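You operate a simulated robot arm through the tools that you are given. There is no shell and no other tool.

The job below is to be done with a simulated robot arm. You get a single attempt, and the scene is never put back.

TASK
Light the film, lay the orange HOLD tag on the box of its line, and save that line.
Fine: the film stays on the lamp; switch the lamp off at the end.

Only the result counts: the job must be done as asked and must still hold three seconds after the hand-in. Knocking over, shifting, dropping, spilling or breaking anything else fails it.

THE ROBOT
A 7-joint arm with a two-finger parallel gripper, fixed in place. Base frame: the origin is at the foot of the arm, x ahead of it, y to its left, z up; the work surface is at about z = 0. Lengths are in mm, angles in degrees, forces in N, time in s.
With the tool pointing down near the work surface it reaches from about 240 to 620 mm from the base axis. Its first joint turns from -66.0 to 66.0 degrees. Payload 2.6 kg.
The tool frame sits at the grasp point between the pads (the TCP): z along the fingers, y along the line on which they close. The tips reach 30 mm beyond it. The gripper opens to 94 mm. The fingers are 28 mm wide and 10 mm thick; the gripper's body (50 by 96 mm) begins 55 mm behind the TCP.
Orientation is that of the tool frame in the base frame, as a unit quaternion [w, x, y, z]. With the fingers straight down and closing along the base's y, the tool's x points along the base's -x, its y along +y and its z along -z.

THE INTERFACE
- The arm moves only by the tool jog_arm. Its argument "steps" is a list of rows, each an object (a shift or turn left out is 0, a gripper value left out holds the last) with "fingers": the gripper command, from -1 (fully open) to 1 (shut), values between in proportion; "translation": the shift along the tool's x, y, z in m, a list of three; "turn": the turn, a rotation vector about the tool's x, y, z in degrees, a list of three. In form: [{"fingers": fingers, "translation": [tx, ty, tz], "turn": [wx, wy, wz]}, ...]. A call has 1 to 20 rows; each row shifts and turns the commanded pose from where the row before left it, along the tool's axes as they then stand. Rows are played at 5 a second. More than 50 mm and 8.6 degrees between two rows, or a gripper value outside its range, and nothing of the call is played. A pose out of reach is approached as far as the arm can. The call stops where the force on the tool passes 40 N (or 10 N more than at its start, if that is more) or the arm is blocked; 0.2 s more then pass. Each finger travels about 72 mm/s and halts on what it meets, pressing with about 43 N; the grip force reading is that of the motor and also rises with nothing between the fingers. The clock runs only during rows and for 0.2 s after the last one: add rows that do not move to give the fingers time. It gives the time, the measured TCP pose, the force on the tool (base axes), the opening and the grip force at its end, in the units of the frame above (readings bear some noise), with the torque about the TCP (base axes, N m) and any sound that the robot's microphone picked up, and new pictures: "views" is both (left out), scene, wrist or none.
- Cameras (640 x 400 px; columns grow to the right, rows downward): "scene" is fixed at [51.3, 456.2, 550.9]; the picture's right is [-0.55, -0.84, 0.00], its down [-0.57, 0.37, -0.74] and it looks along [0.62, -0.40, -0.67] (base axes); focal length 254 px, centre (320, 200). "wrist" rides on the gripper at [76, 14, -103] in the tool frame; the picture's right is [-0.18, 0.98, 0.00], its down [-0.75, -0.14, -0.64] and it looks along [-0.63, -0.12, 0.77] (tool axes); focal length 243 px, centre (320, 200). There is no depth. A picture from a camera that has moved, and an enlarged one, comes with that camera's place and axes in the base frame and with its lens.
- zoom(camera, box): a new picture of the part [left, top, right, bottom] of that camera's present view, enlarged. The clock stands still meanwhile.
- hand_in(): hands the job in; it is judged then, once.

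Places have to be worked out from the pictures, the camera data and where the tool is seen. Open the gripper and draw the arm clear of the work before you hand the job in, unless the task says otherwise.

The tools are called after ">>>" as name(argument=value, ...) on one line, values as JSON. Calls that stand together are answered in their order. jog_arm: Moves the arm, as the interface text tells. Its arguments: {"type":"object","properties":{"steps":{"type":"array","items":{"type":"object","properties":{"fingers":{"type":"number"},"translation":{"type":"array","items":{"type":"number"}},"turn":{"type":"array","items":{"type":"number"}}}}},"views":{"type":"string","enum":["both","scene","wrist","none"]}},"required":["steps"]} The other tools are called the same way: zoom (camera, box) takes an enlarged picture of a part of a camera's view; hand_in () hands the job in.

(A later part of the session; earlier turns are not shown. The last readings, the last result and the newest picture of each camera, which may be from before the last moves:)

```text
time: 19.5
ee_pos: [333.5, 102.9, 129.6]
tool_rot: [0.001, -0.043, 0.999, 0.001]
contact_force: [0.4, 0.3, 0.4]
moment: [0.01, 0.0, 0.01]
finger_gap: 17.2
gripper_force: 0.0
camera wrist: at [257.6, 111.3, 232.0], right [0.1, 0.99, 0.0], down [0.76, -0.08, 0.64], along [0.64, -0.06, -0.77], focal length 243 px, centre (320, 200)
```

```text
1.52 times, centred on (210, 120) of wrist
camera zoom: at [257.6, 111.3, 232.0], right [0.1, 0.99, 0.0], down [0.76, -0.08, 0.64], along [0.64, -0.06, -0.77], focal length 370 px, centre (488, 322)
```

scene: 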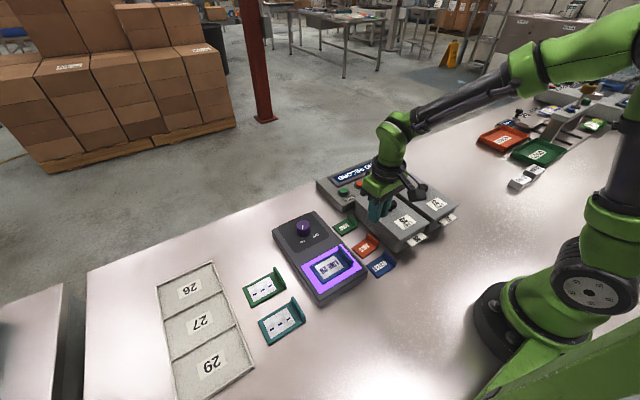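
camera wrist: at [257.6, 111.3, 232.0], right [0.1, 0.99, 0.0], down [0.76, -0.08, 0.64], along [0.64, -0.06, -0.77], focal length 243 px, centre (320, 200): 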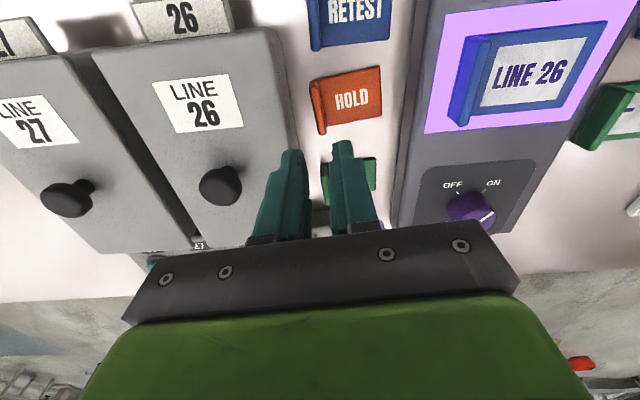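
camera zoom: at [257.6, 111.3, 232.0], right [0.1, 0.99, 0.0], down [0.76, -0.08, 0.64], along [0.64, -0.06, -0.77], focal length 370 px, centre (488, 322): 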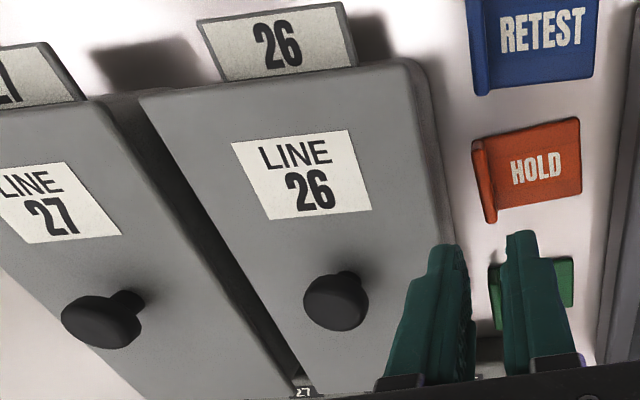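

Box, lid and tags look unmoved compared with the earlier picture. I'll offset the grip so the −y finger sits just 1–2 mm off the lip (shift +2.3 mm in y, 16 mm opening), which keeps its shoulder clear of the lid edge, and lower to z≈76 to verify.

>>> jog_arm(steps=[{"fingers": 0.66, "translation": [0.001, 0.0023, 0]}, {"translation": [0, 0, 0.02]}, {"translation": [0, 0, 0.02]}, {"translation": [0, 0, 0.014]}, {}])

>>> zoom(camera="wrist", box=[250, 70, 410, 190])

>>> zoom(camera="scene", box=[340, 190, 420, 270])

```text
time: 20.7
ee_pos: [332.4, 105.0, 76.1]
tool_rot: [0.001, -0.043, 0.999, 0.001]
contact_force: [-0.2, 0.8, -0.1]
moment: [0.02, 0.03, 0.0]
finger_gap: 16.0
gripper_force: 0.0
camera wrist: at [256.0, 113.4, 178.7], right [0.1, 0.99, 0.0], down [0.76, -0.08, 0.64], along [0.64, -0.06, -0.77], focal length 243 px, centre (320, 200)
```

scene: 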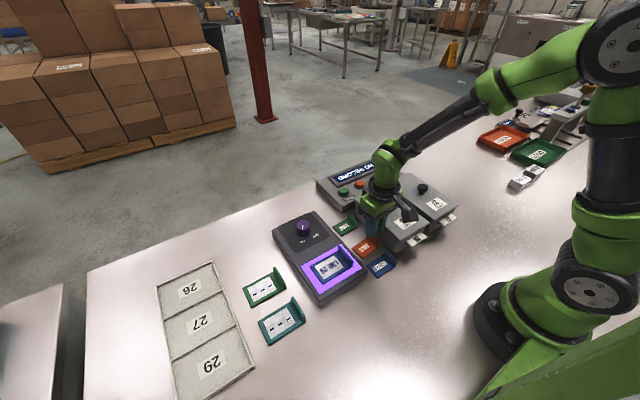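
wrist: 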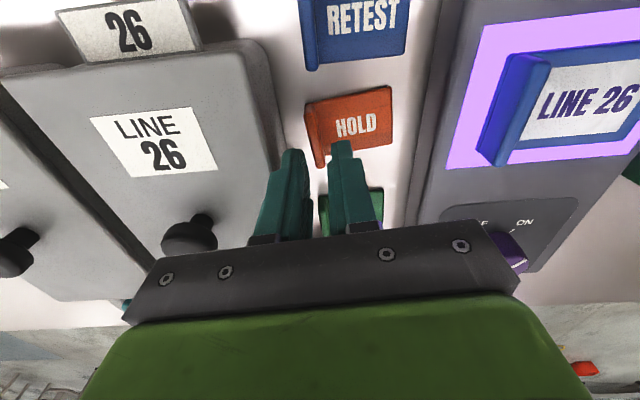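

```text
3.33 times, centred on (330, 130) of wrist
camera zoom: at [256.0, 113.4, 178.7], right [0.1, 0.99, 0.0], down [0.76, -0.08, 0.64], along [0.64, -0.06, -0.77], focal length 809 px, centre (287, 433)
```

zoom: 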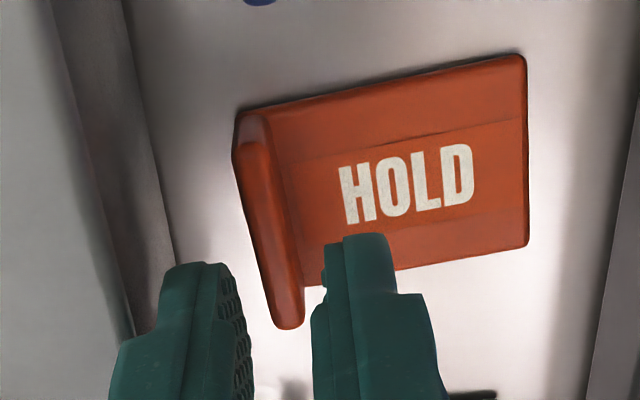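

```text
5.00 times, centred on (380, 230) of scene
camera zoom: at [51.3, 456.2, 550.9], right [-0.55, -0.84, 0.0], down [-0.57, 0.37, -0.74], along [0.62, -0.4, -0.67], focal length 1272 px, centre (20, 50)
```

zoom: 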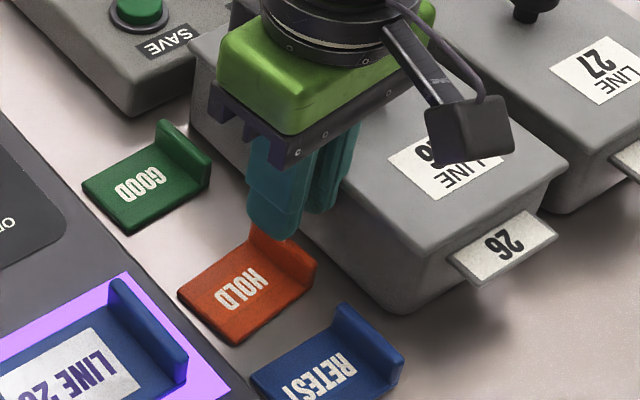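

The lip lies ~3.5 mm to the −y of the tool axis and parallel to the pads, so the −y finger clears it by ~1.5 mm. I'll descend slowly past lid height in 2.5 mm rows and watch the force.

>>> jog_arm(steps=[{"translation": [0, 0.0005, 0.0025]}, {"translation": [0, 0, 0.0025]}, {"translation": [0, 0, 0.0025]}, {"translation": [0, 0, 0.0025]}, {"translation": [0, 0, 0.0025]}, {}], views="wrist")

```text
time: 22.1
ee_pos: [333.0, 104.4, 63.4]
tool_rot: [0.001, -0.042, 0.999, 0.001]
contact_force: [0.0, -0.3, 0.8]
moment: [0.02, 0.02, -0.01]
finger_gap: 15.9
gripper_force: 0.0
camera wrist: at [256.7, 113.4, 166.0], right [0.1, 0.99, 0.0], down [0.76, -0.08, 0.64], along [0.64, -0.06, -0.77], focal length 243 px, centre (320, 200)
```

wrist: 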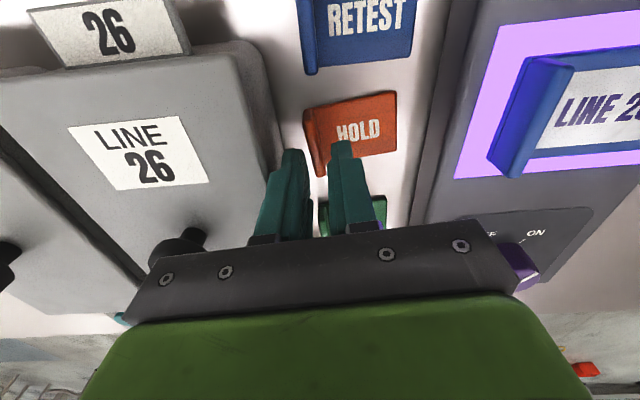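

No contact past the height of the earlier hit. I'll continue slowly to z≈54 and check that the fingers straddle the lip.

>>> jog_arm(steps=[{"translation": [0, 0, 0.0025]}, {"translation": [0, 0, 0.0025]}, {"translation": [0, 0, 0.0025]}, {"translation": [0, 0, 0.0015]}, {}], views="wrist")

>>> zoom(camera="wrist", box=[250, 80, 390, 200])

>>> zoom(camera="scene", box=[340, 190, 420, 270])

```text
time: 23.3
ee_pos: [332.8, 103.6, 54.8]
tool_rot: [0.002, -0.043, 0.999, 0.001]
contact_force: [0.2, 0.0, 0.6]
moment: [-0.01, 0.02, 0.01]
finger_gap: 15.9
gripper_force: 0.0
camera wrist: at [255.7, 113.0, 157.6], right [0.1, 0.99, 0.0], down [0.76, -0.08, 0.64], along [0.64, -0.06, -0.77], focal length 243 px, centre (320, 200)
```

wrist: 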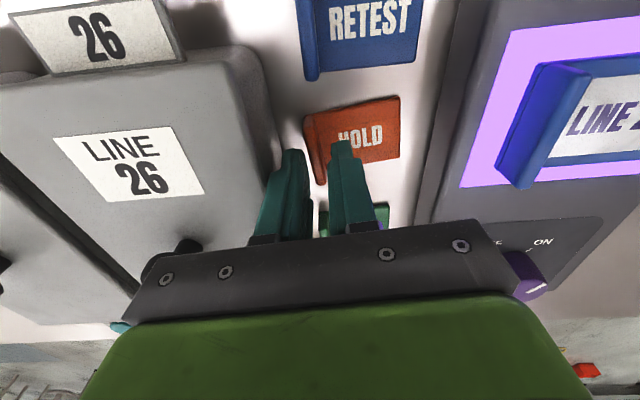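

```text
3.33 times, centred on (320, 140) of wrist
camera zoom: at [255.7, 113.0, 157.6], right [0.1, 0.99, 0.0], down [0.76, -0.08, 0.64], along [0.64, -0.06, -0.77], focal length 809 px, centre (320, 400)
```

zoom: 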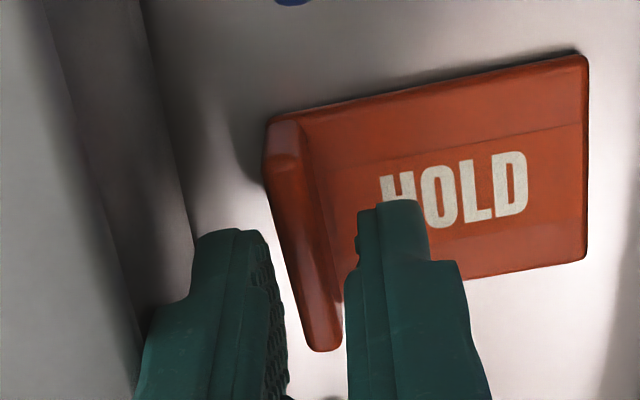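

```text
5.00 times, centred on (380, 230) of scene
camera zoom: at [51.3, 456.2, 550.9], right [-0.55, -0.84, 0.0], down [-0.57, 0.37, -0.74], along [0.62, -0.4, -0.67], focal length 1272 px, centre (20, 50)
```

zoom: 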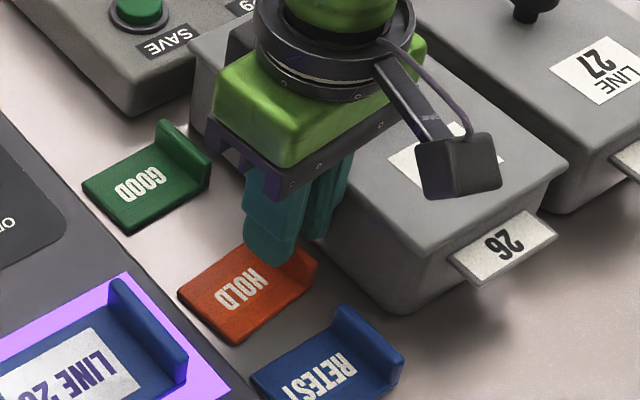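

The fingers straddle the lip with ~2 mm on the −y side. Continuing down to z≈38.5 (tips ≈8 mm, above the tag's plate).

>>> jog_arm(steps=[{"translation": [0, 0, 0.0025]}, {"translation": [0, 0, 0.0025]}, {"translation": [0, 0, 0.0025]}, {"translation": [0, 0, 0.0025]}, {"translation": [0, 0, 0.0025]}, {"translation": [0, 0, 0.0025]}, {"translation": [0, 0, 0.001]}, {}])

>>> zoom(camera="wrist", box=[250, 80, 390, 200])

>>> zoom(camera="scene", box=[340, 190, 420, 270])

```text
time: 25.1
ee_pos: [334.0, 105.4, 38.3]
tool_rot: [0.001, -0.043, 0.999, 0.001]
contact_force: [0.3, -0.3, -0.2]
moment: [-0.04, 0.03, -0.01]
finger_gap: 16.1
gripper_force: 0.1
camera wrist: at [256.6, 113.0, 141.1], right [0.1, 0.99, 0.0], down [0.76, -0.08, 0.64], along [0.64, -0.06, -0.77], focal length 243 px, centre (320, 200)
```

scene: 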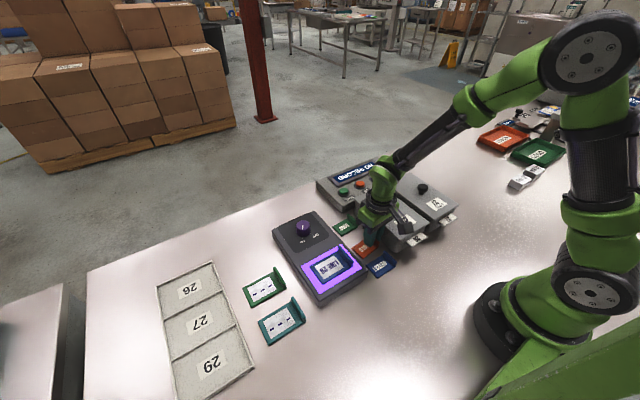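
wrist: 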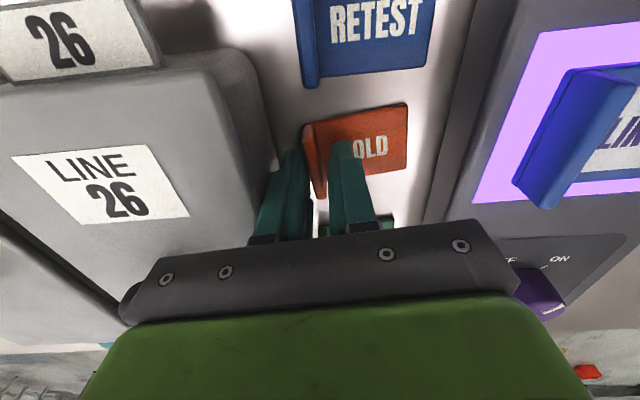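

```text
3.33 times, centred on (320, 140) of wrist
camera zoom: at [256.6, 113.0, 141.1], right [0.1, 0.99, 0.0], down [0.76, -0.08, 0.64], along [0.64, -0.06, -0.77], focal length 809 px, centre (320, 400)
```

zoom: 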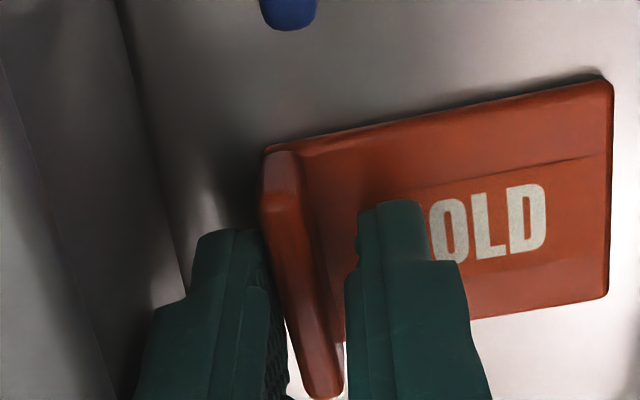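

```text
5.00 times, centred on (380, 230) of scene
camera zoom: at [51.3, 456.2, 550.9], right [-0.55, -0.84, 0.0], down [-0.57, 0.37, -0.74], along [0.62, -0.4, -0.67], focal length 1272 px, centre (20, 50)
```

zoom: 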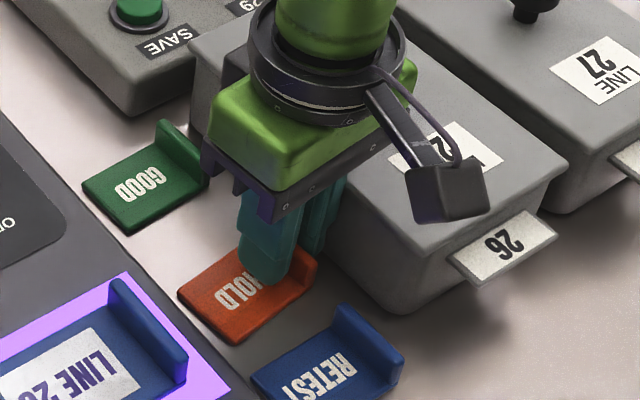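

The lip is between the fingers. I'll close gently and check the grip.

>>> jog_arm(steps=[{"fingers": 0.75}, {"fingers": 0.85}, {"fingers": 0.95}, {"fingers": 1.0}, {}, {}], views="wrist")

```text
time: 26.5
ee_pos: [332.8, 105.0, 38.6]
tool_rot: [0.0, -0.042, 0.999, 0.0]
contact_force: [-0.2, 0.5, 0.3]
moment: [0.05, 0.03, 0.02]
finger_gap: 6.3
gripper_force: 40.6
camera wrist: at [256.6, 113.0, 141.2], right [0.1, 0.99, 0.0], down [0.76, -0.08, 0.64], along [0.64, -0.06, -0.77], focal length 243 px, centre (320, 200)
```

wrist: 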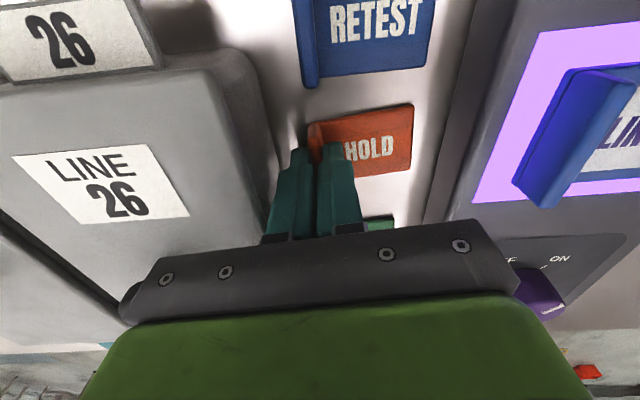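

Firm grip at 6.3 mm on the lip. I'll lift straight up to z≈150 and check that the tag comes along level.

>>> jog_arm(steps=[{"translation": [0, 0, -0.004]}, {"translation": [0, 0, -0.008]}, {"translation": [0, 0, -0.015]}, {"translation": [0, 0, -0.02]}, {"translation": [0, 0, -0.02]}, {"translation": [0, 0, -0.02]}, {"translation": [0, 0, -0.025]}, {}])

```text
time: 28.3
ee_pos: [331.8, 105.3, 149.8]
tool_rot: [0.001, -0.042, 0.999, 0.0]
contact_force: [0.4, 0.1, 0.7]
moment: [0.0, 0.03, 0.01]
finger_gap: 0.0
gripper_force: 33.0
camera wrist: at [255.4, 113.1, 253.2], right [0.1, 0.99, 0.0], down [0.76, -0.08, 0.64], along [0.64, -0.06, -0.77], focal length 243 px, centre (320, 200)
```

scene: 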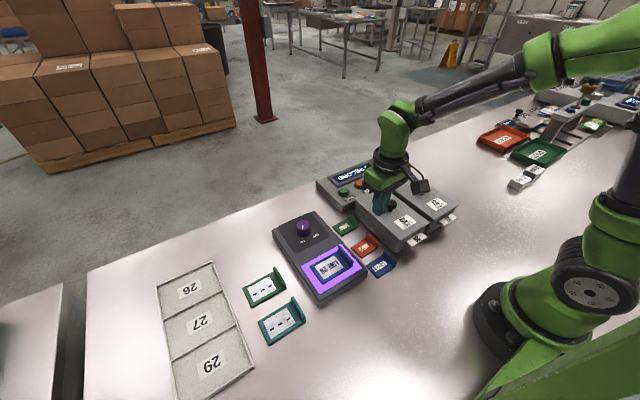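
wrist: 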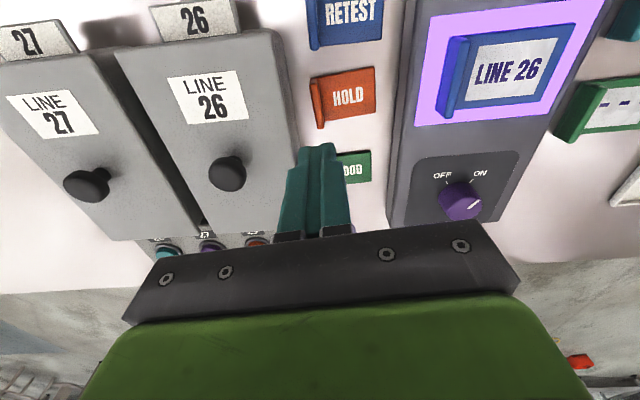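

The fingers slipped off the lip (gap 0) and the tag stayed on the table. I'll zoom to see how it lies and re-measure the lip.

>>> zoom(camera="wrist", box=[270, 40, 400, 150])

>>> zoom(camera="scene", box=[330, 215, 420, 285])

```text
3.64 times, centred on (335, 95) of wrist
camera zoom: at [255.4, 113.1, 253.2], right [0.1, 0.99, 0.0], down [0.76, -0.08, 0.64], along [0.64, -0.06, -0.77], focal length 882 px, centre (266, 582)
```

zoom: 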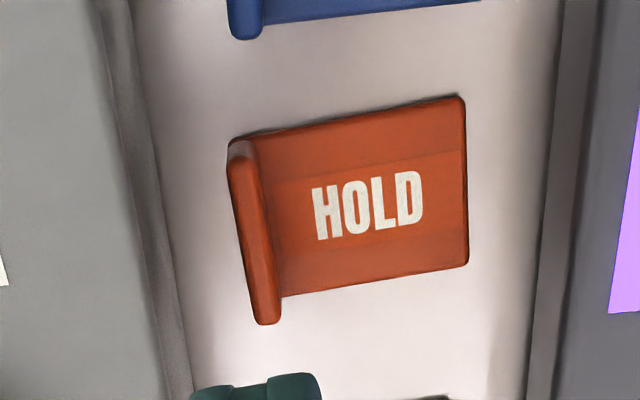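

```text
5.71 times, centred on (375, 250) of scene
camera zoom: at [51.3, 456.2, 550.9], right [-0.55, -0.84, 0.0], down [-0.57, 0.37, -0.74], along [0.62, -0.4, -0.67], focal length 1454 px, centre (6, -86)
```

zoom: 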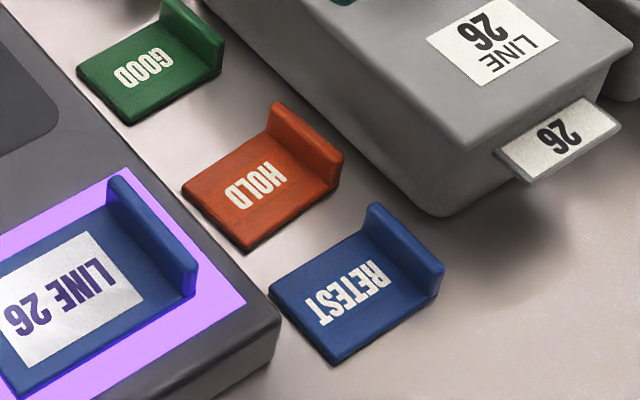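

The tag lies flat, nudged only ~1–2 mm; the lip (top z≈21, 6.3 mm thick) is ~2.6 mm to −y of the tool axis. I'll go back with the same safe offset but deeper (TCP z≈36), then lift in tiny steps.

>>> jog_arm(steps=[{"fingers": 0.66, "translation": [-0.001, 0.0009, 0], "turn": [0, 0, 1.5]}, {"translation": [0, 0, 0.0246]}, {"translation": [0, 0, 0.0246]}, {"translation": [0, 0, 0.0246]}, {"translation": [0, 0, 0.004]}, {"translation": [0, 0, 0.004]}, {"translation": [0, 0, 0.004]}, {"translation": [0, 0, 0.004]}, {"translation": [0, 0, 0.004]}, {}], views="wrist")

>>> zoom(camera="wrist", box=[250, 80, 390, 200])

```text
time: 30.5
ee_pos: [332.2, 105.5, 57.1]
tool_rot: [0.001, -0.03, 1.0, 0.001]
contact_force: [0.1, 0.4, 0.7]
moment: [0.0, 0.0, 0.03]
finger_gap: 16.0
gripper_force: 0.1
camera wrist: at [257.0, 115.9, 159.9], right [0.13, 0.99, 0.0], down [0.76, -0.1, 0.64], along [0.64, -0.08, -0.77], focal length 243 px, centre (320, 200)
```

wrist: 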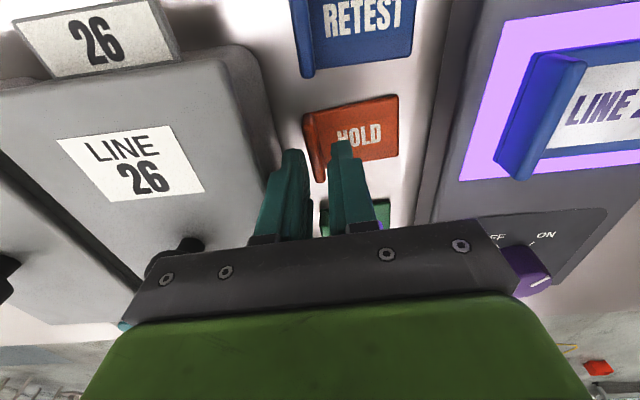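

```text
3.33 times, centred on (320, 140) of wrist
camera zoom: at [257.0, 115.9, 159.9], right [0.13, 0.99, 0.0], down [0.76, -0.1, 0.64], along [0.64, -0.08, -0.77], focal length 809 px, centre (320, 400)
```

zoom: 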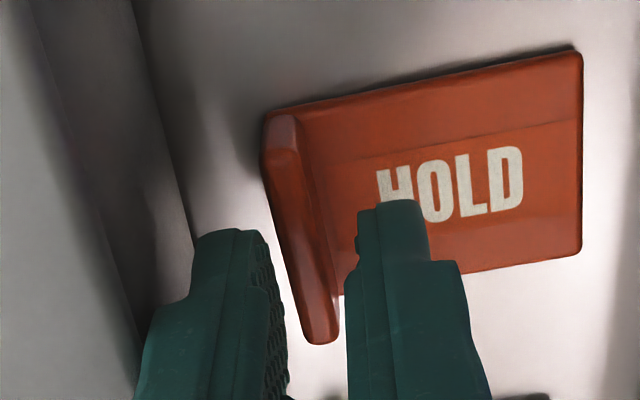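

Same good alignment as before. I'll go down to z≈36 and close.

>>> jog_arm(steps=[{"translation": [0, 0, 0.003]}, {"translation": [0, 0, 0.003]}, {"translation": [0, 0, 0.003]}, {"translation": [0, 0, 0.003]}, {"translation": [0, 0, 0.003]}, {"translation": [0, 0, 0.003]}, {"translation": [0, 0, 0.003]}, {}], views="wrist")

>>> zoom(camera="wrist", box=[250, 80, 390, 200])

>>> zoom(camera="scene", box=[350, 200, 410, 270])

```text
time: 32.3
ee_pos: [332.0, 107.0, 35.4]
tool_rot: [0.001, -0.03, 1.0, 0.001]
contact_force: [0.3, 0.2, -0.4]
moment: [0.03, 0.0, -0.01]
finger_gap: 15.9
gripper_force: 0.1
camera wrist: at [256.2, 116.2, 138.1], right [0.13, 0.99, 0.0], down [0.76, -0.1, 0.64], along [0.64, -0.08, -0.77], focal length 243 px, centre (320, 200)
```

wrist: 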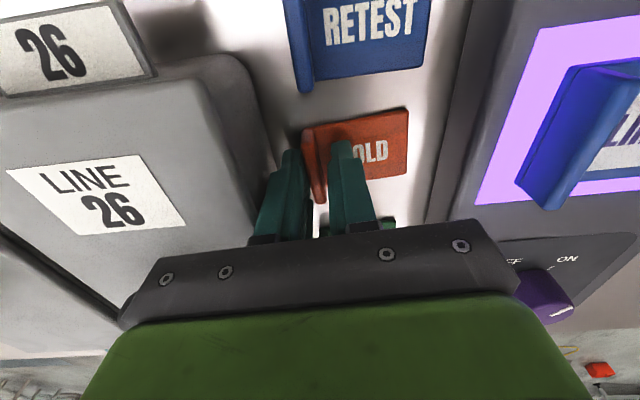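

```text
3.33 times, centred on (320, 140) of wrist
camera zoom: at [256.2, 116.2, 138.1], right [0.13, 0.99, 0.0], down [0.76, -0.1, 0.64], along [0.64, -0.08, -0.77], focal length 809 px, centre (320, 400)
```

zoom: 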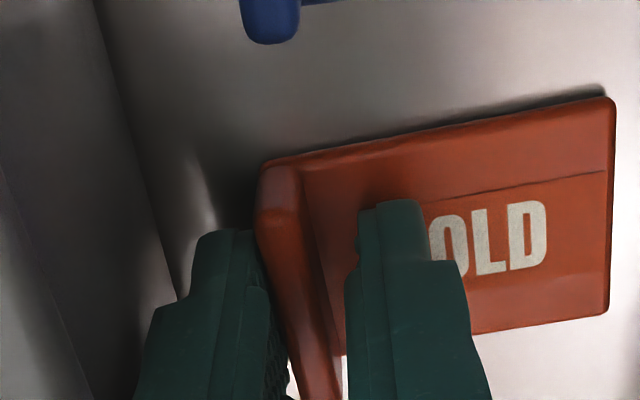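

```text
5.71 times, centred on (380, 235) of scene
camera zoom: at [51.3, 456.2, 550.9], right [-0.55, -0.84, 0.0], down [-0.57, 0.37, -0.74], along [0.62, -0.4, -0.67], focal length 1454 px, centre (-23, 0)
```

zoom: 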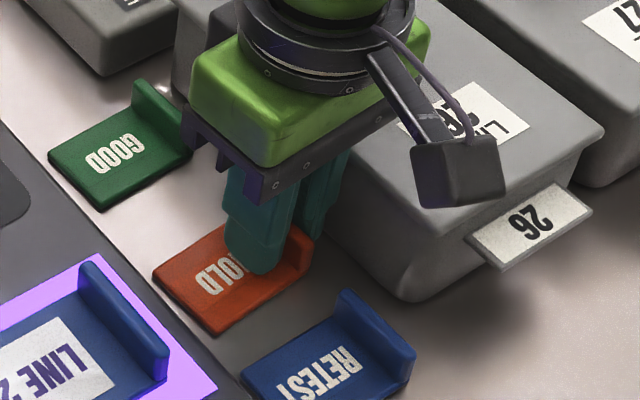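

No contact yet at z≈35.4, and the lip sits between the pads. Closing fully with extra settle time.

>>> jog_arm(steps=[{"fingers": 0.75}, {"fingers": 0.85}, {"fingers": 0.95}, {"fingers": 1.0}, {}, {}, {}, {}], views="wrist")

>>> zoom(camera="wrist", box=[250, 80, 390, 200])

```text
time: 34.1
ee_pos: [332.5, 104.1, 34.8]
tool_rot: [0.001, -0.03, 1.0, 0.001]
contact_force: [-0.5, 1.0, 0.2]
moment: [0.0, 0.01, -0.03]
finger_gap: 6.5
gripper_force: 40.6
camera wrist: at [256.3, 116.2, 138.2], right [0.13, 0.99, 0.0], down [0.76, -0.1, 0.64], along [0.64, -0.08, -0.77], focal length 243 px, centre (320, 200)
```

wrist: 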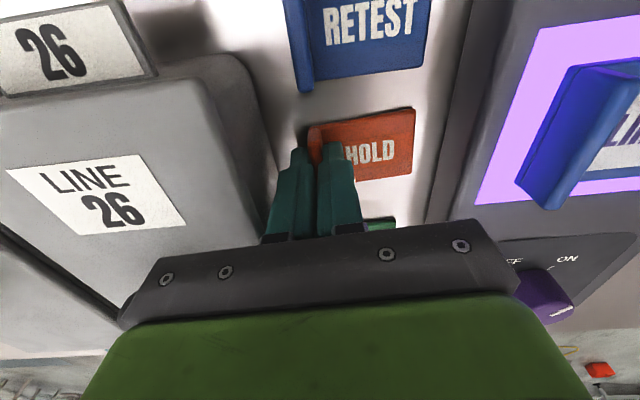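

```text
3.33 times, centred on (320, 140) of wrist
camera zoom: at [256.3, 116.2, 138.2], right [0.13, 0.99, 0.0], down [0.76, -0.1, 0.64], along [0.64, -0.08, -0.77], focal length 809 px, centre (320, 400)
```

zoom: 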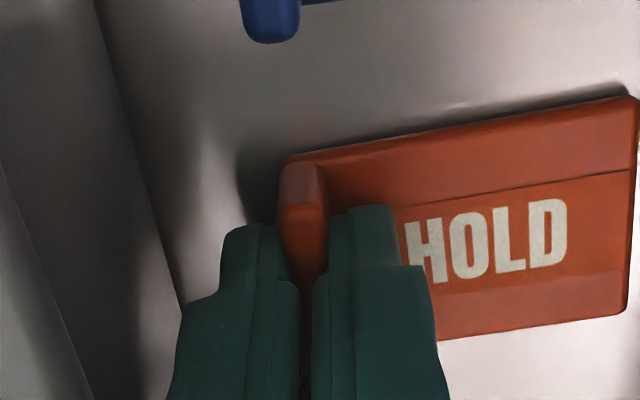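

The lip is clamped (6.5 mm, ~41 N). Lifting in 1 mm rows for 6 mm to see whether it holds.

>>> jog_arm(steps=[{"translation": [0, 0, -0.001]}, {"translation": [0, 0, -0.001]}, {"translation": [0, 0, -0.001]}, {"translation": [0, 0, -0.001]}, {"translation": [0, 0, -0.001]}, {"translation": [0, 0, -0.001]}, {}], views="wrist")

>>> zoom(camera="wrist", box=[250, 80, 390, 200])

>>> zoom(camera="scene", box=[350, 200, 410, 270])

```text
time: 35.7
ee_pos: [332.0, 106.2, 40.8]
tool_rot: [0.001, -0.03, 1.0, 0.001]
contact_force: [0.7, 0.2, -0.4]
moment: [0.02, -0.02, 0.01]
finger_gap: 6.5
gripper_force: 40.6
camera wrist: at [256.8, 116.3, 144.1], right [0.13, 0.99, 0.0], down [0.76, -0.1, 0.64], along [0.64, -0.08, -0.77], focal length 243 px, centre (320, 200)
```

wrist: 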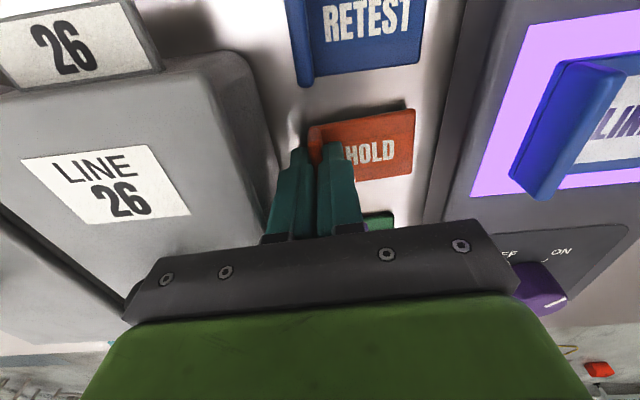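

```text
3.33 times, centred on (320, 140) of wrist
camera zoom: at [256.8, 116.3, 144.1], right [0.13, 0.99, 0.0], down [0.76, -0.1, 0.64], along [0.64, -0.08, -0.77], focal length 809 px, centre (320, 400)
```

zoom: 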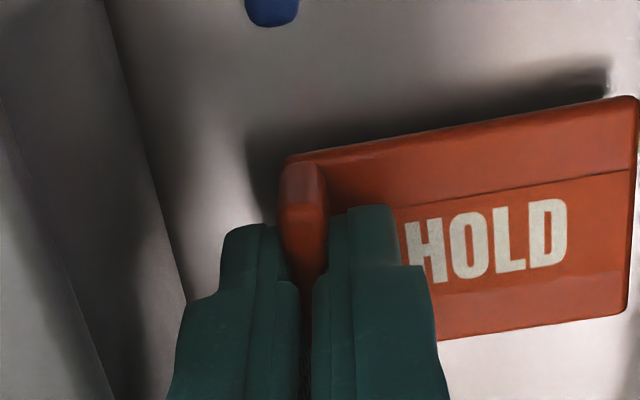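

```text
5.71 times, centred on (380, 235) of scene
camera zoom: at [51.3, 456.2, 550.9], right [-0.55, -0.84, 0.0], down [-0.57, 0.37, -0.74], along [0.62, -0.4, -0.67], focal length 1454 px, centre (-23, 0)
```

zoom: 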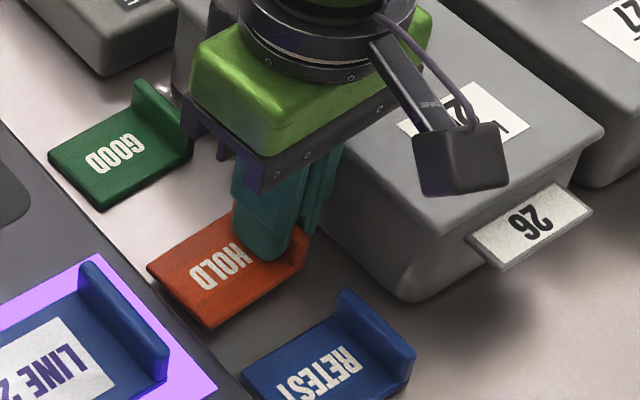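

The tag is off the table and held (shadow separated, gap steady 6.5). Continuing the lift gently at 4 mm per row.

>>> jog_arm(steps=[{"translation": [0, 0, -0.003]}, {"translation": [0, 0, -0.004]}, {"translation": [0, 0, -0.004]}, {"translation": [0, 0, -0.004]}, {"translation": [0, 0, -0.004]}, {"translation": [0, 0, -0.004]}, {"translation": [0, 0, -0.004]}, {"translation": [0, 0, -0.004]}, {"translation": [0, 0, -0.004]}, {"translation": [0, 0, -0.004]}, {}], views="wrist")

```text
time: 38.1
ee_pos: [334.0, 105.9, 80.8]
tool_rot: [0.001, -0.03, 1.0, 0.001]
contact_force: [-0.1, -0.7, -0.2]
moment: [-0.02, -0.02, 0.0]
finger_gap: 6.5
gripper_force: 40.5
camera wrist: at [257.7, 116.6, 182.9], right [0.13, 0.99, 0.0], down [0.76, -0.1, 0.64], along [0.64, -0.08, -0.77], focal length 243 px, centre (320, 200)
```

wrist: 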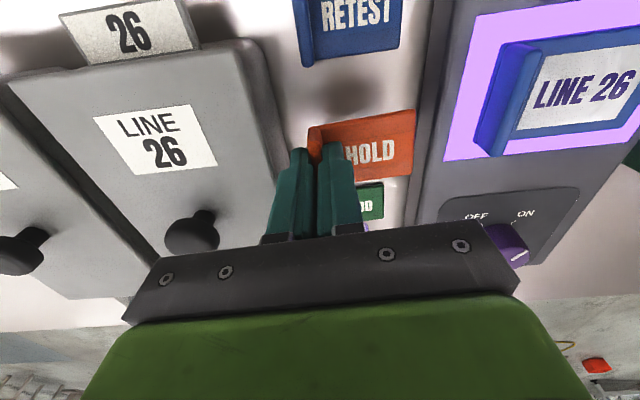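

Holding well. Continue up to z≈140 so the tag clears the lid knob (top ≈ z 85–90).

>>> jog_arm(steps=[{"translation": [0, 0, -0.005]}, {"translation": [0, 0, -0.005]}, {"translation": [0, 0, -0.005]}, {"translation": [0, 0, -0.005]}, {"translation": [0, 0, -0.005]}, {"translation": [0, 0, -0.005]}, {"translation": [0, 0, -0.005]}, {"translation": [0, 0, -0.005]}, {"translation": [0, 0, -0.005]}, {"translation": [0, 0, -0.005]}, {"translation": [0, 0, -0.005]}, {"translation": [0, 0, -0.005]}, {}])

>>> zoom(camera="scene", box=[310, 150, 470, 260])

```text
time: 40.9
ee_pos: [333.5, 105.9, 140.1]
tool_rot: [0.0, -0.029, 1.0, 0.001]
contact_force: [-1.1, -0.7, 0.6]
moment: [0.01, 0.0, -0.02]
finger_gap: 6.6
gripper_force: 40.8
camera wrist: at [256.5, 116.5, 243.6], right [0.13, 0.99, 0.0], down [0.76, -0.1, 0.64], along [0.64, -0.08, -0.77], focal length 243 px, centre (320, 200)
```

scene: 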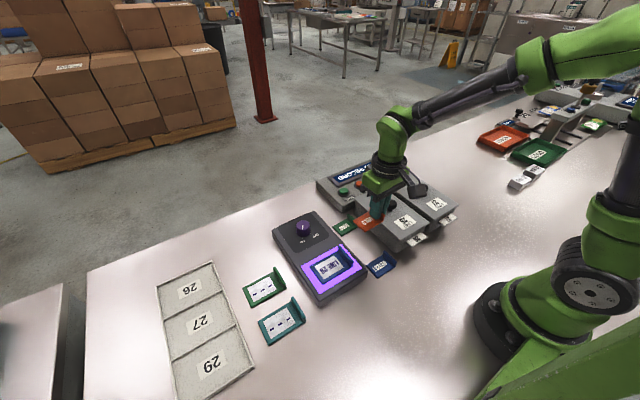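
wrist: 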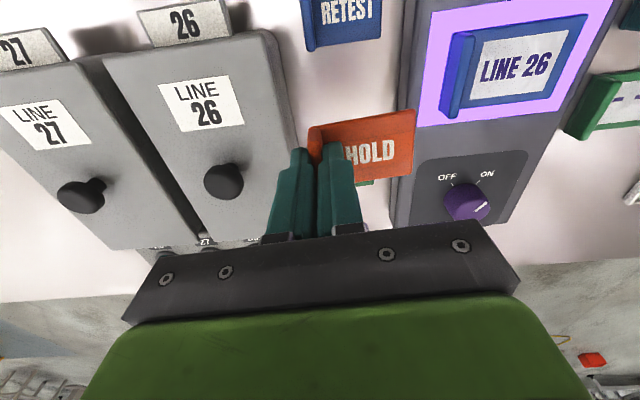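

```text
3.64 times, centred on (390, 205) of scene
camera zoom: at [51.3, 456.2, 550.9], right [-0.55, -0.84, 0.0], down [-0.57, 0.37, -0.74], along [0.62, -0.4, -0.67], focal length 925 px, centre (66, 182)
```

zoom: 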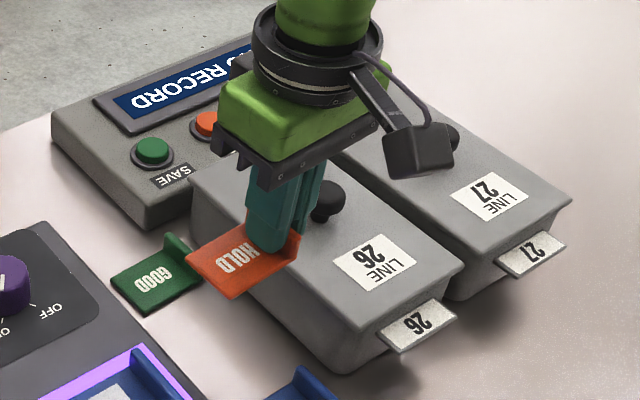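

Measured from the scene, tray cell "26" would be at radius ≈715 mm, beyond reach, so the lidded LINE 26 box (labelled like the film) is the target. I'll raise slightly, square the yaw, and carry the tag over the free far half of the LINE 26 lid (TCP target ≈(411, 0)).

>>> jog_arm(steps=[{"translation": [0, 0, -0.005]}, {"translation": [0, 0, -0.005]}, {"translation": [0, 0, -0.005]}, {"turn": [0, 0, 1.7]}, {"turn": [0, 0, 1.7]}, {"translation": [-0.0041, -0.0056, 0]}, {"translation": [-0.0041, -0.0056, 0]}, {"translation": [-0.0041, -0.0056, 0]}, {"translation": [-0.0041, -0.0056, 0]}, {"translation": [-0.0041, -0.0056, 0]}, {"translation": [-0.0041, -0.0056, 0]}, {"translation": [-0.0041, -0.0056, 0]}, {"translation": [-0.0041, -0.0056, 0]}, {"translation": [-0.0041, -0.0056, 0]}, {"translation": [-0.0041, -0.0056, 0]}, {}], views="wrist")

>>> jog_arm(steps=[{"translation": [-0.0041, -0.0056, 0]}, {"translation": [-0.0041, -0.0056, 0]}, {"translation": [-0.0041, -0.0056, 0]}, {"translation": [-0.0041, -0.0056, 0]}, {"translation": [-0.0041, -0.0056, 0]}, {"translation": [-0.0041, -0.0056, 0]}, {"translation": [-0.0041, -0.0056, 0]}, {"translation": [-0.0041, -0.0056, 0]}, {"translation": [-0.0041, -0.0056, 0]}, {}])

```text
time: 44.3
ee_pos: [374.3, 50.8, 155.8]
tool_rot: [0.001, 0.0, 1.0, 0.0]
contact_force: [0.4, -0.8, 0.7]
moment: [-0.02, 0.01, -0.04]
finger_gap: 6.3
gripper_force: 40.6
camera wrist: at [299.2, 65.4, 258.6], right [0.18, 0.98, 0.0], down [0.75, -0.14, 0.64], along [0.63, -0.12, -0.77], focal length 243 px, centre (320, 200)
```

wrist: 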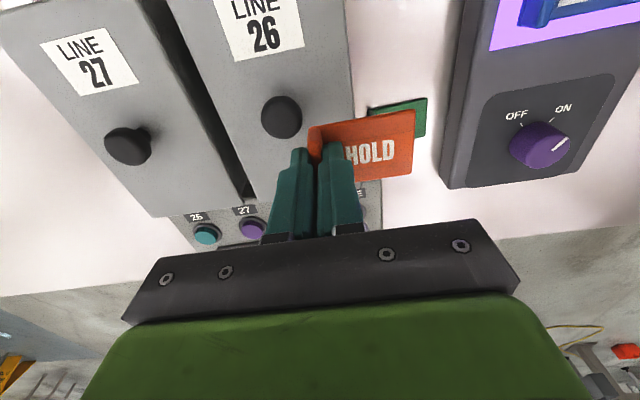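

```text
time: 46.5
ee_pos: [410.9, -1.1, 155.6]
tool_rot: [0.001, 0.001, 1.0, 0.001]
contact_force: [0.1, -0.6, -0.4]
moment: [0.01, 0.03, 0.0]
finger_gap: 6.4
gripper_force: 40.7
camera wrist: at [335.5, 13.8, 258.3], right [0.18, 0.98, 0.0], down [0.75, -0.14, 0.64], along [0.63, -0.12, -0.77], focal length 243 px, centre (320, 200)
```

scene: 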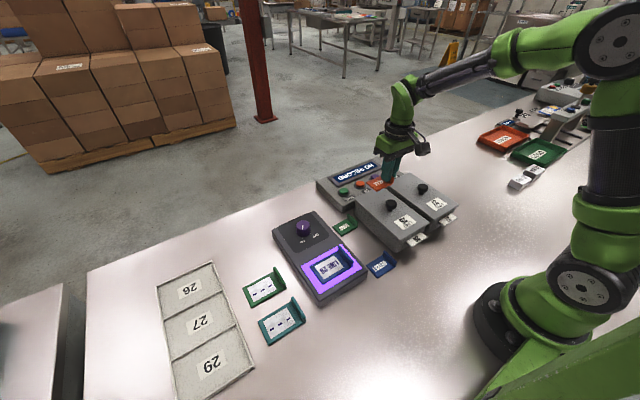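
wrist: 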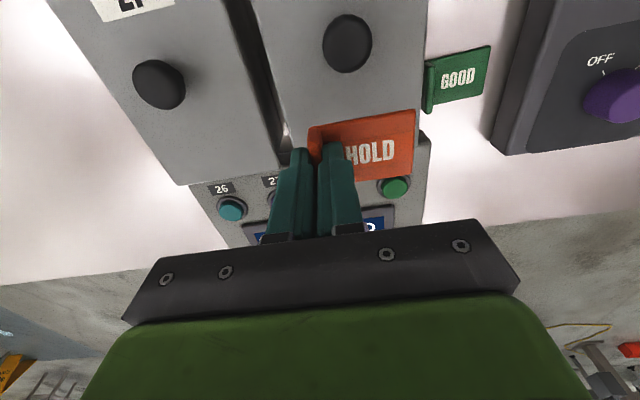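

The tag is over the lid's far half; I'll zoom to verify where the lid ends relative to the tag.

>>> zoom(camera="wrist", box=[200, 0, 500, 240])

>>> zoom(camera="scene", box=[310, 130, 470, 260])

```text
1.67 times, centred on (350, 120) of wrist
camera zoom: at [335.5, 13.8, 258.3], right [0.18, 0.98, 0.0], down [0.75, -0.14, 0.64], along [0.63, -0.12, -0.77], focal length 404 px, centre (270, 333)
```

zoom: 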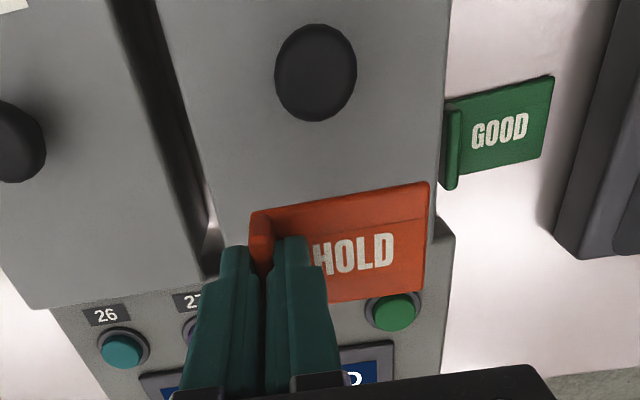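

```text
3.08 times, centred on (390, 195) of scene
camera zoom: at [51.3, 456.2, 550.9], right [-0.55, -0.84, 0.0], down [-0.57, 0.37, -0.74], along [0.62, -0.4, -0.67], focal length 783 px, centre (105, 215)
```

zoom: 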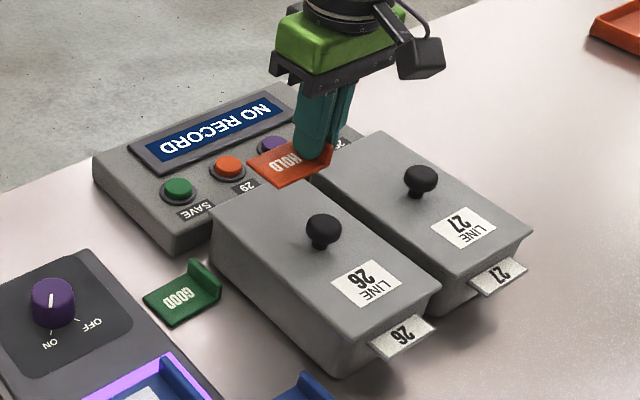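

The lid's free far area spans x≈374–450, y≈−28…81, and the tag (x 389–433, y −3…57) sits inside it. I'll lower gently to z≈110 (tag bottom ≈75).

>>> jog_arm(steps=[{"translation": [0, 0, 0.005]}, {"translation": [0, 0, 0.005]}, {"translation": [0, 0, 0.005]}, {"translation": [0, 0, 0.005]}, {"translation": [0, 0, 0.005]}, {"translation": [0, 0, 0.005]}, {"translation": [0, 0, 0.005]}, {"translation": [0, 0, 0.005]}, {"translation": [0, 0, 0.005]}, {}])

>>> zoom(camera="scene", box=[330, 140, 450, 240])

```text
time: 48.7
ee_pos: [411.5, -0.7, 110.2]
tool_rot: [0.0, 0.0, 1.0, 0.0]
contact_force: [-0.4, -0.3, -0.2]
moment: [0.01, 0.03, 0.01]
finger_gap: 6.4
gripper_force: 40.8
camera wrist: at [335.9, 14.1, 213.3], right [0.18, 0.98, 0.0], down [0.75, -0.14, 0.64], along [0.63, -0.12, -0.77], focal length 243 px, centre (320, 200)
```

scene: 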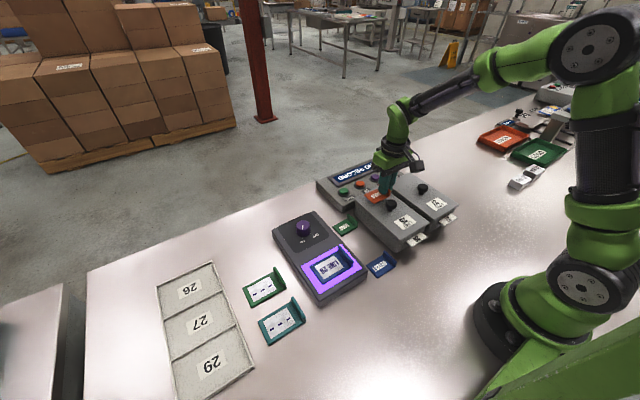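
wrist: 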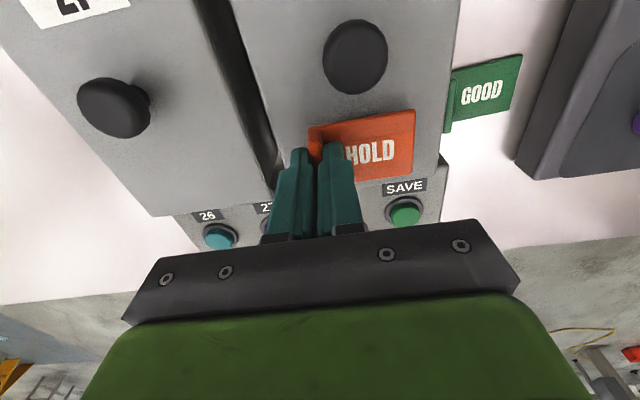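

```text
4.00 times, centred on (390, 190) of scene
camera zoom: at [51.3, 456.2, 550.9], right [-0.55, -0.84, 0.0], down [-0.57, 0.37, -0.74], along [0.62, -0.4, -0.67], focal length 1018 px, centre (40, 240)
```

zoom: 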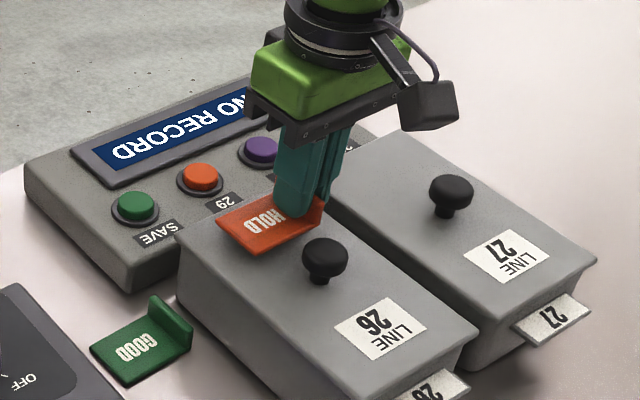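

The tag hovers over the free far half of the lid, clear of the knob. I'll lower in short 1.5 mm rows and watch for contact.

>>> jog_arm(steps=[{"translation": [0, 0, 0.0015]}, {"translation": [0, 0, 0.0015]}, {"translation": [0, 0, 0.0015]}, {"translation": [0, 0, 0.0015]}, {}], views="wrist")

>>> zoom(camera="scene", box=[350, 160, 420, 220])

```text
time: 49.9
ee_pos: [411.2, -1.7, 105.8]
tool_rot: [0.001, 0.001, 1.0, 0.001]
contact_force: [-0.1, -0.6, 0.9]
moment: [0.0, 0.0, 0.01]
finger_gap: 6.1
gripper_force: 40.9
camera wrist: at [336.2, 13.8, 207.3], right [0.18, 0.98, 0.0], down [0.75, -0.14, 0.64], along [0.63, -0.12, -0.77], focal length 243 px, centre (320, 200)
```

wrist: 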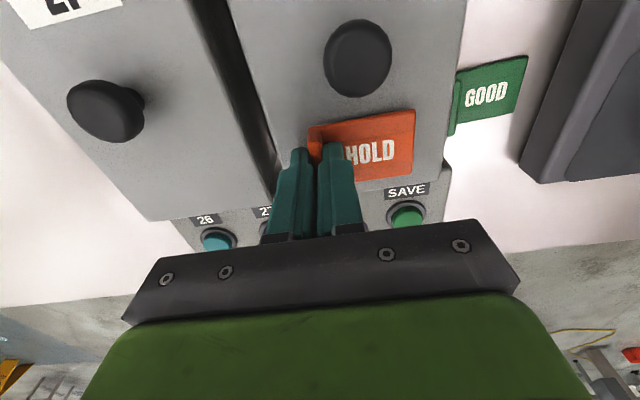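

```text
6.67 times, centred on (385, 190) of scene
camera zoom: at [51.3, 456.2, 550.9], right [-0.55, -0.84, 0.0], down [-0.57, 0.37, -0.74], along [0.62, -0.4, -0.67], focal length 1696 px, centre (-113, 267)
```

zoom: 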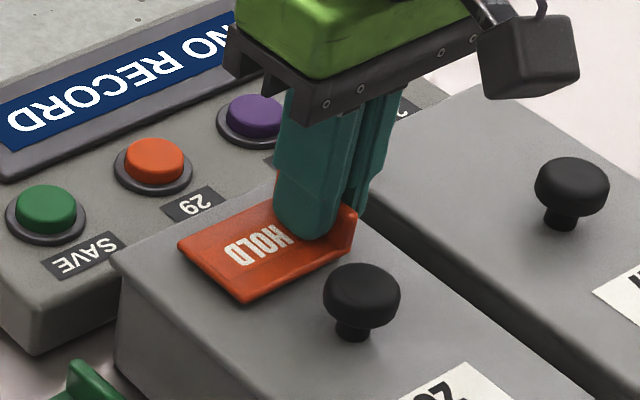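

Not touching yet (shadow still separated, no force). Continue in 1 mm rows.

>>> jog_arm(steps=[{"translation": [0, 0, 0.001]}, {"translation": [0, 0, 0.001]}, {"translation": [0, 0, 0.001]}, {}], views="none")

>>> zoom(camera="scene", box=[350, 160, 420, 220])

```text
time: 50.9
ee_pos: [411.7, -0.9, 101.0]
tool_rot: [0.001, 0.0, 1.0, 0.001]
contact_force: [0.2, 0.2, -1.3]
moment: [-0.02, -0.01, -0.03]
finger_gap: 6.4
gripper_force: 40.9
```

```text
6.67 times, centred on (385, 190) of scene
camera zoom: at [51.3, 456.2, 550.9], right [-0.55, -0.84, 0.0], down [-0.57, 0.37, -0.74], along [0.62, -0.4, -0.67], focal length 1696 px, centre (-113, 267)
```

zoom: 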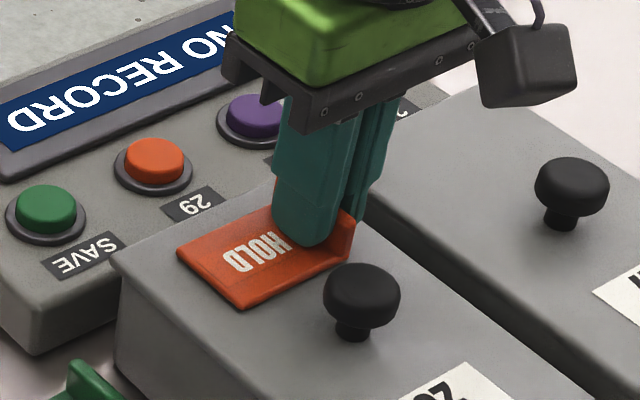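

Very close to touching now. Two more 1 mm rows, then check.

>>> jog_arm(steps=[{"translation": [0, 0, 0.001]}, {"translation": [0, 0, 0.001]}, {}], views="none")

>>> zoom(camera="scene", box=[350, 160, 420, 220])

```text
time: 51.7
ee_pos: [412.2, -0.1, 99.7]
tool_rot: [0.002, 0.0, 1.0, 0.001]
contact_force: [-2.8, 0.1, 14.1]
moment: [0.11, 0.16, 0.06]
finger_gap: 6.2
gripper_force: 40.8
```

```text
6.67 times, centred on (385, 190) of scene
camera zoom: at [51.2, 456.2, 550.9], right [-0.55, -0.84, 0.0], down [-0.57, 0.37, -0.74], along [0.62, -0.4, -0.67], focal length 1696 px, centre (-113, 267)
```

zoom: 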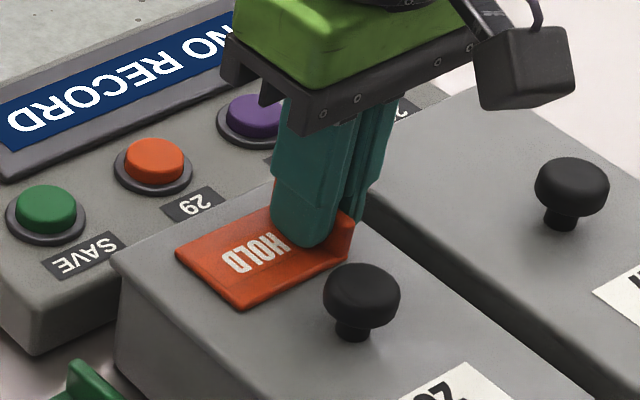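

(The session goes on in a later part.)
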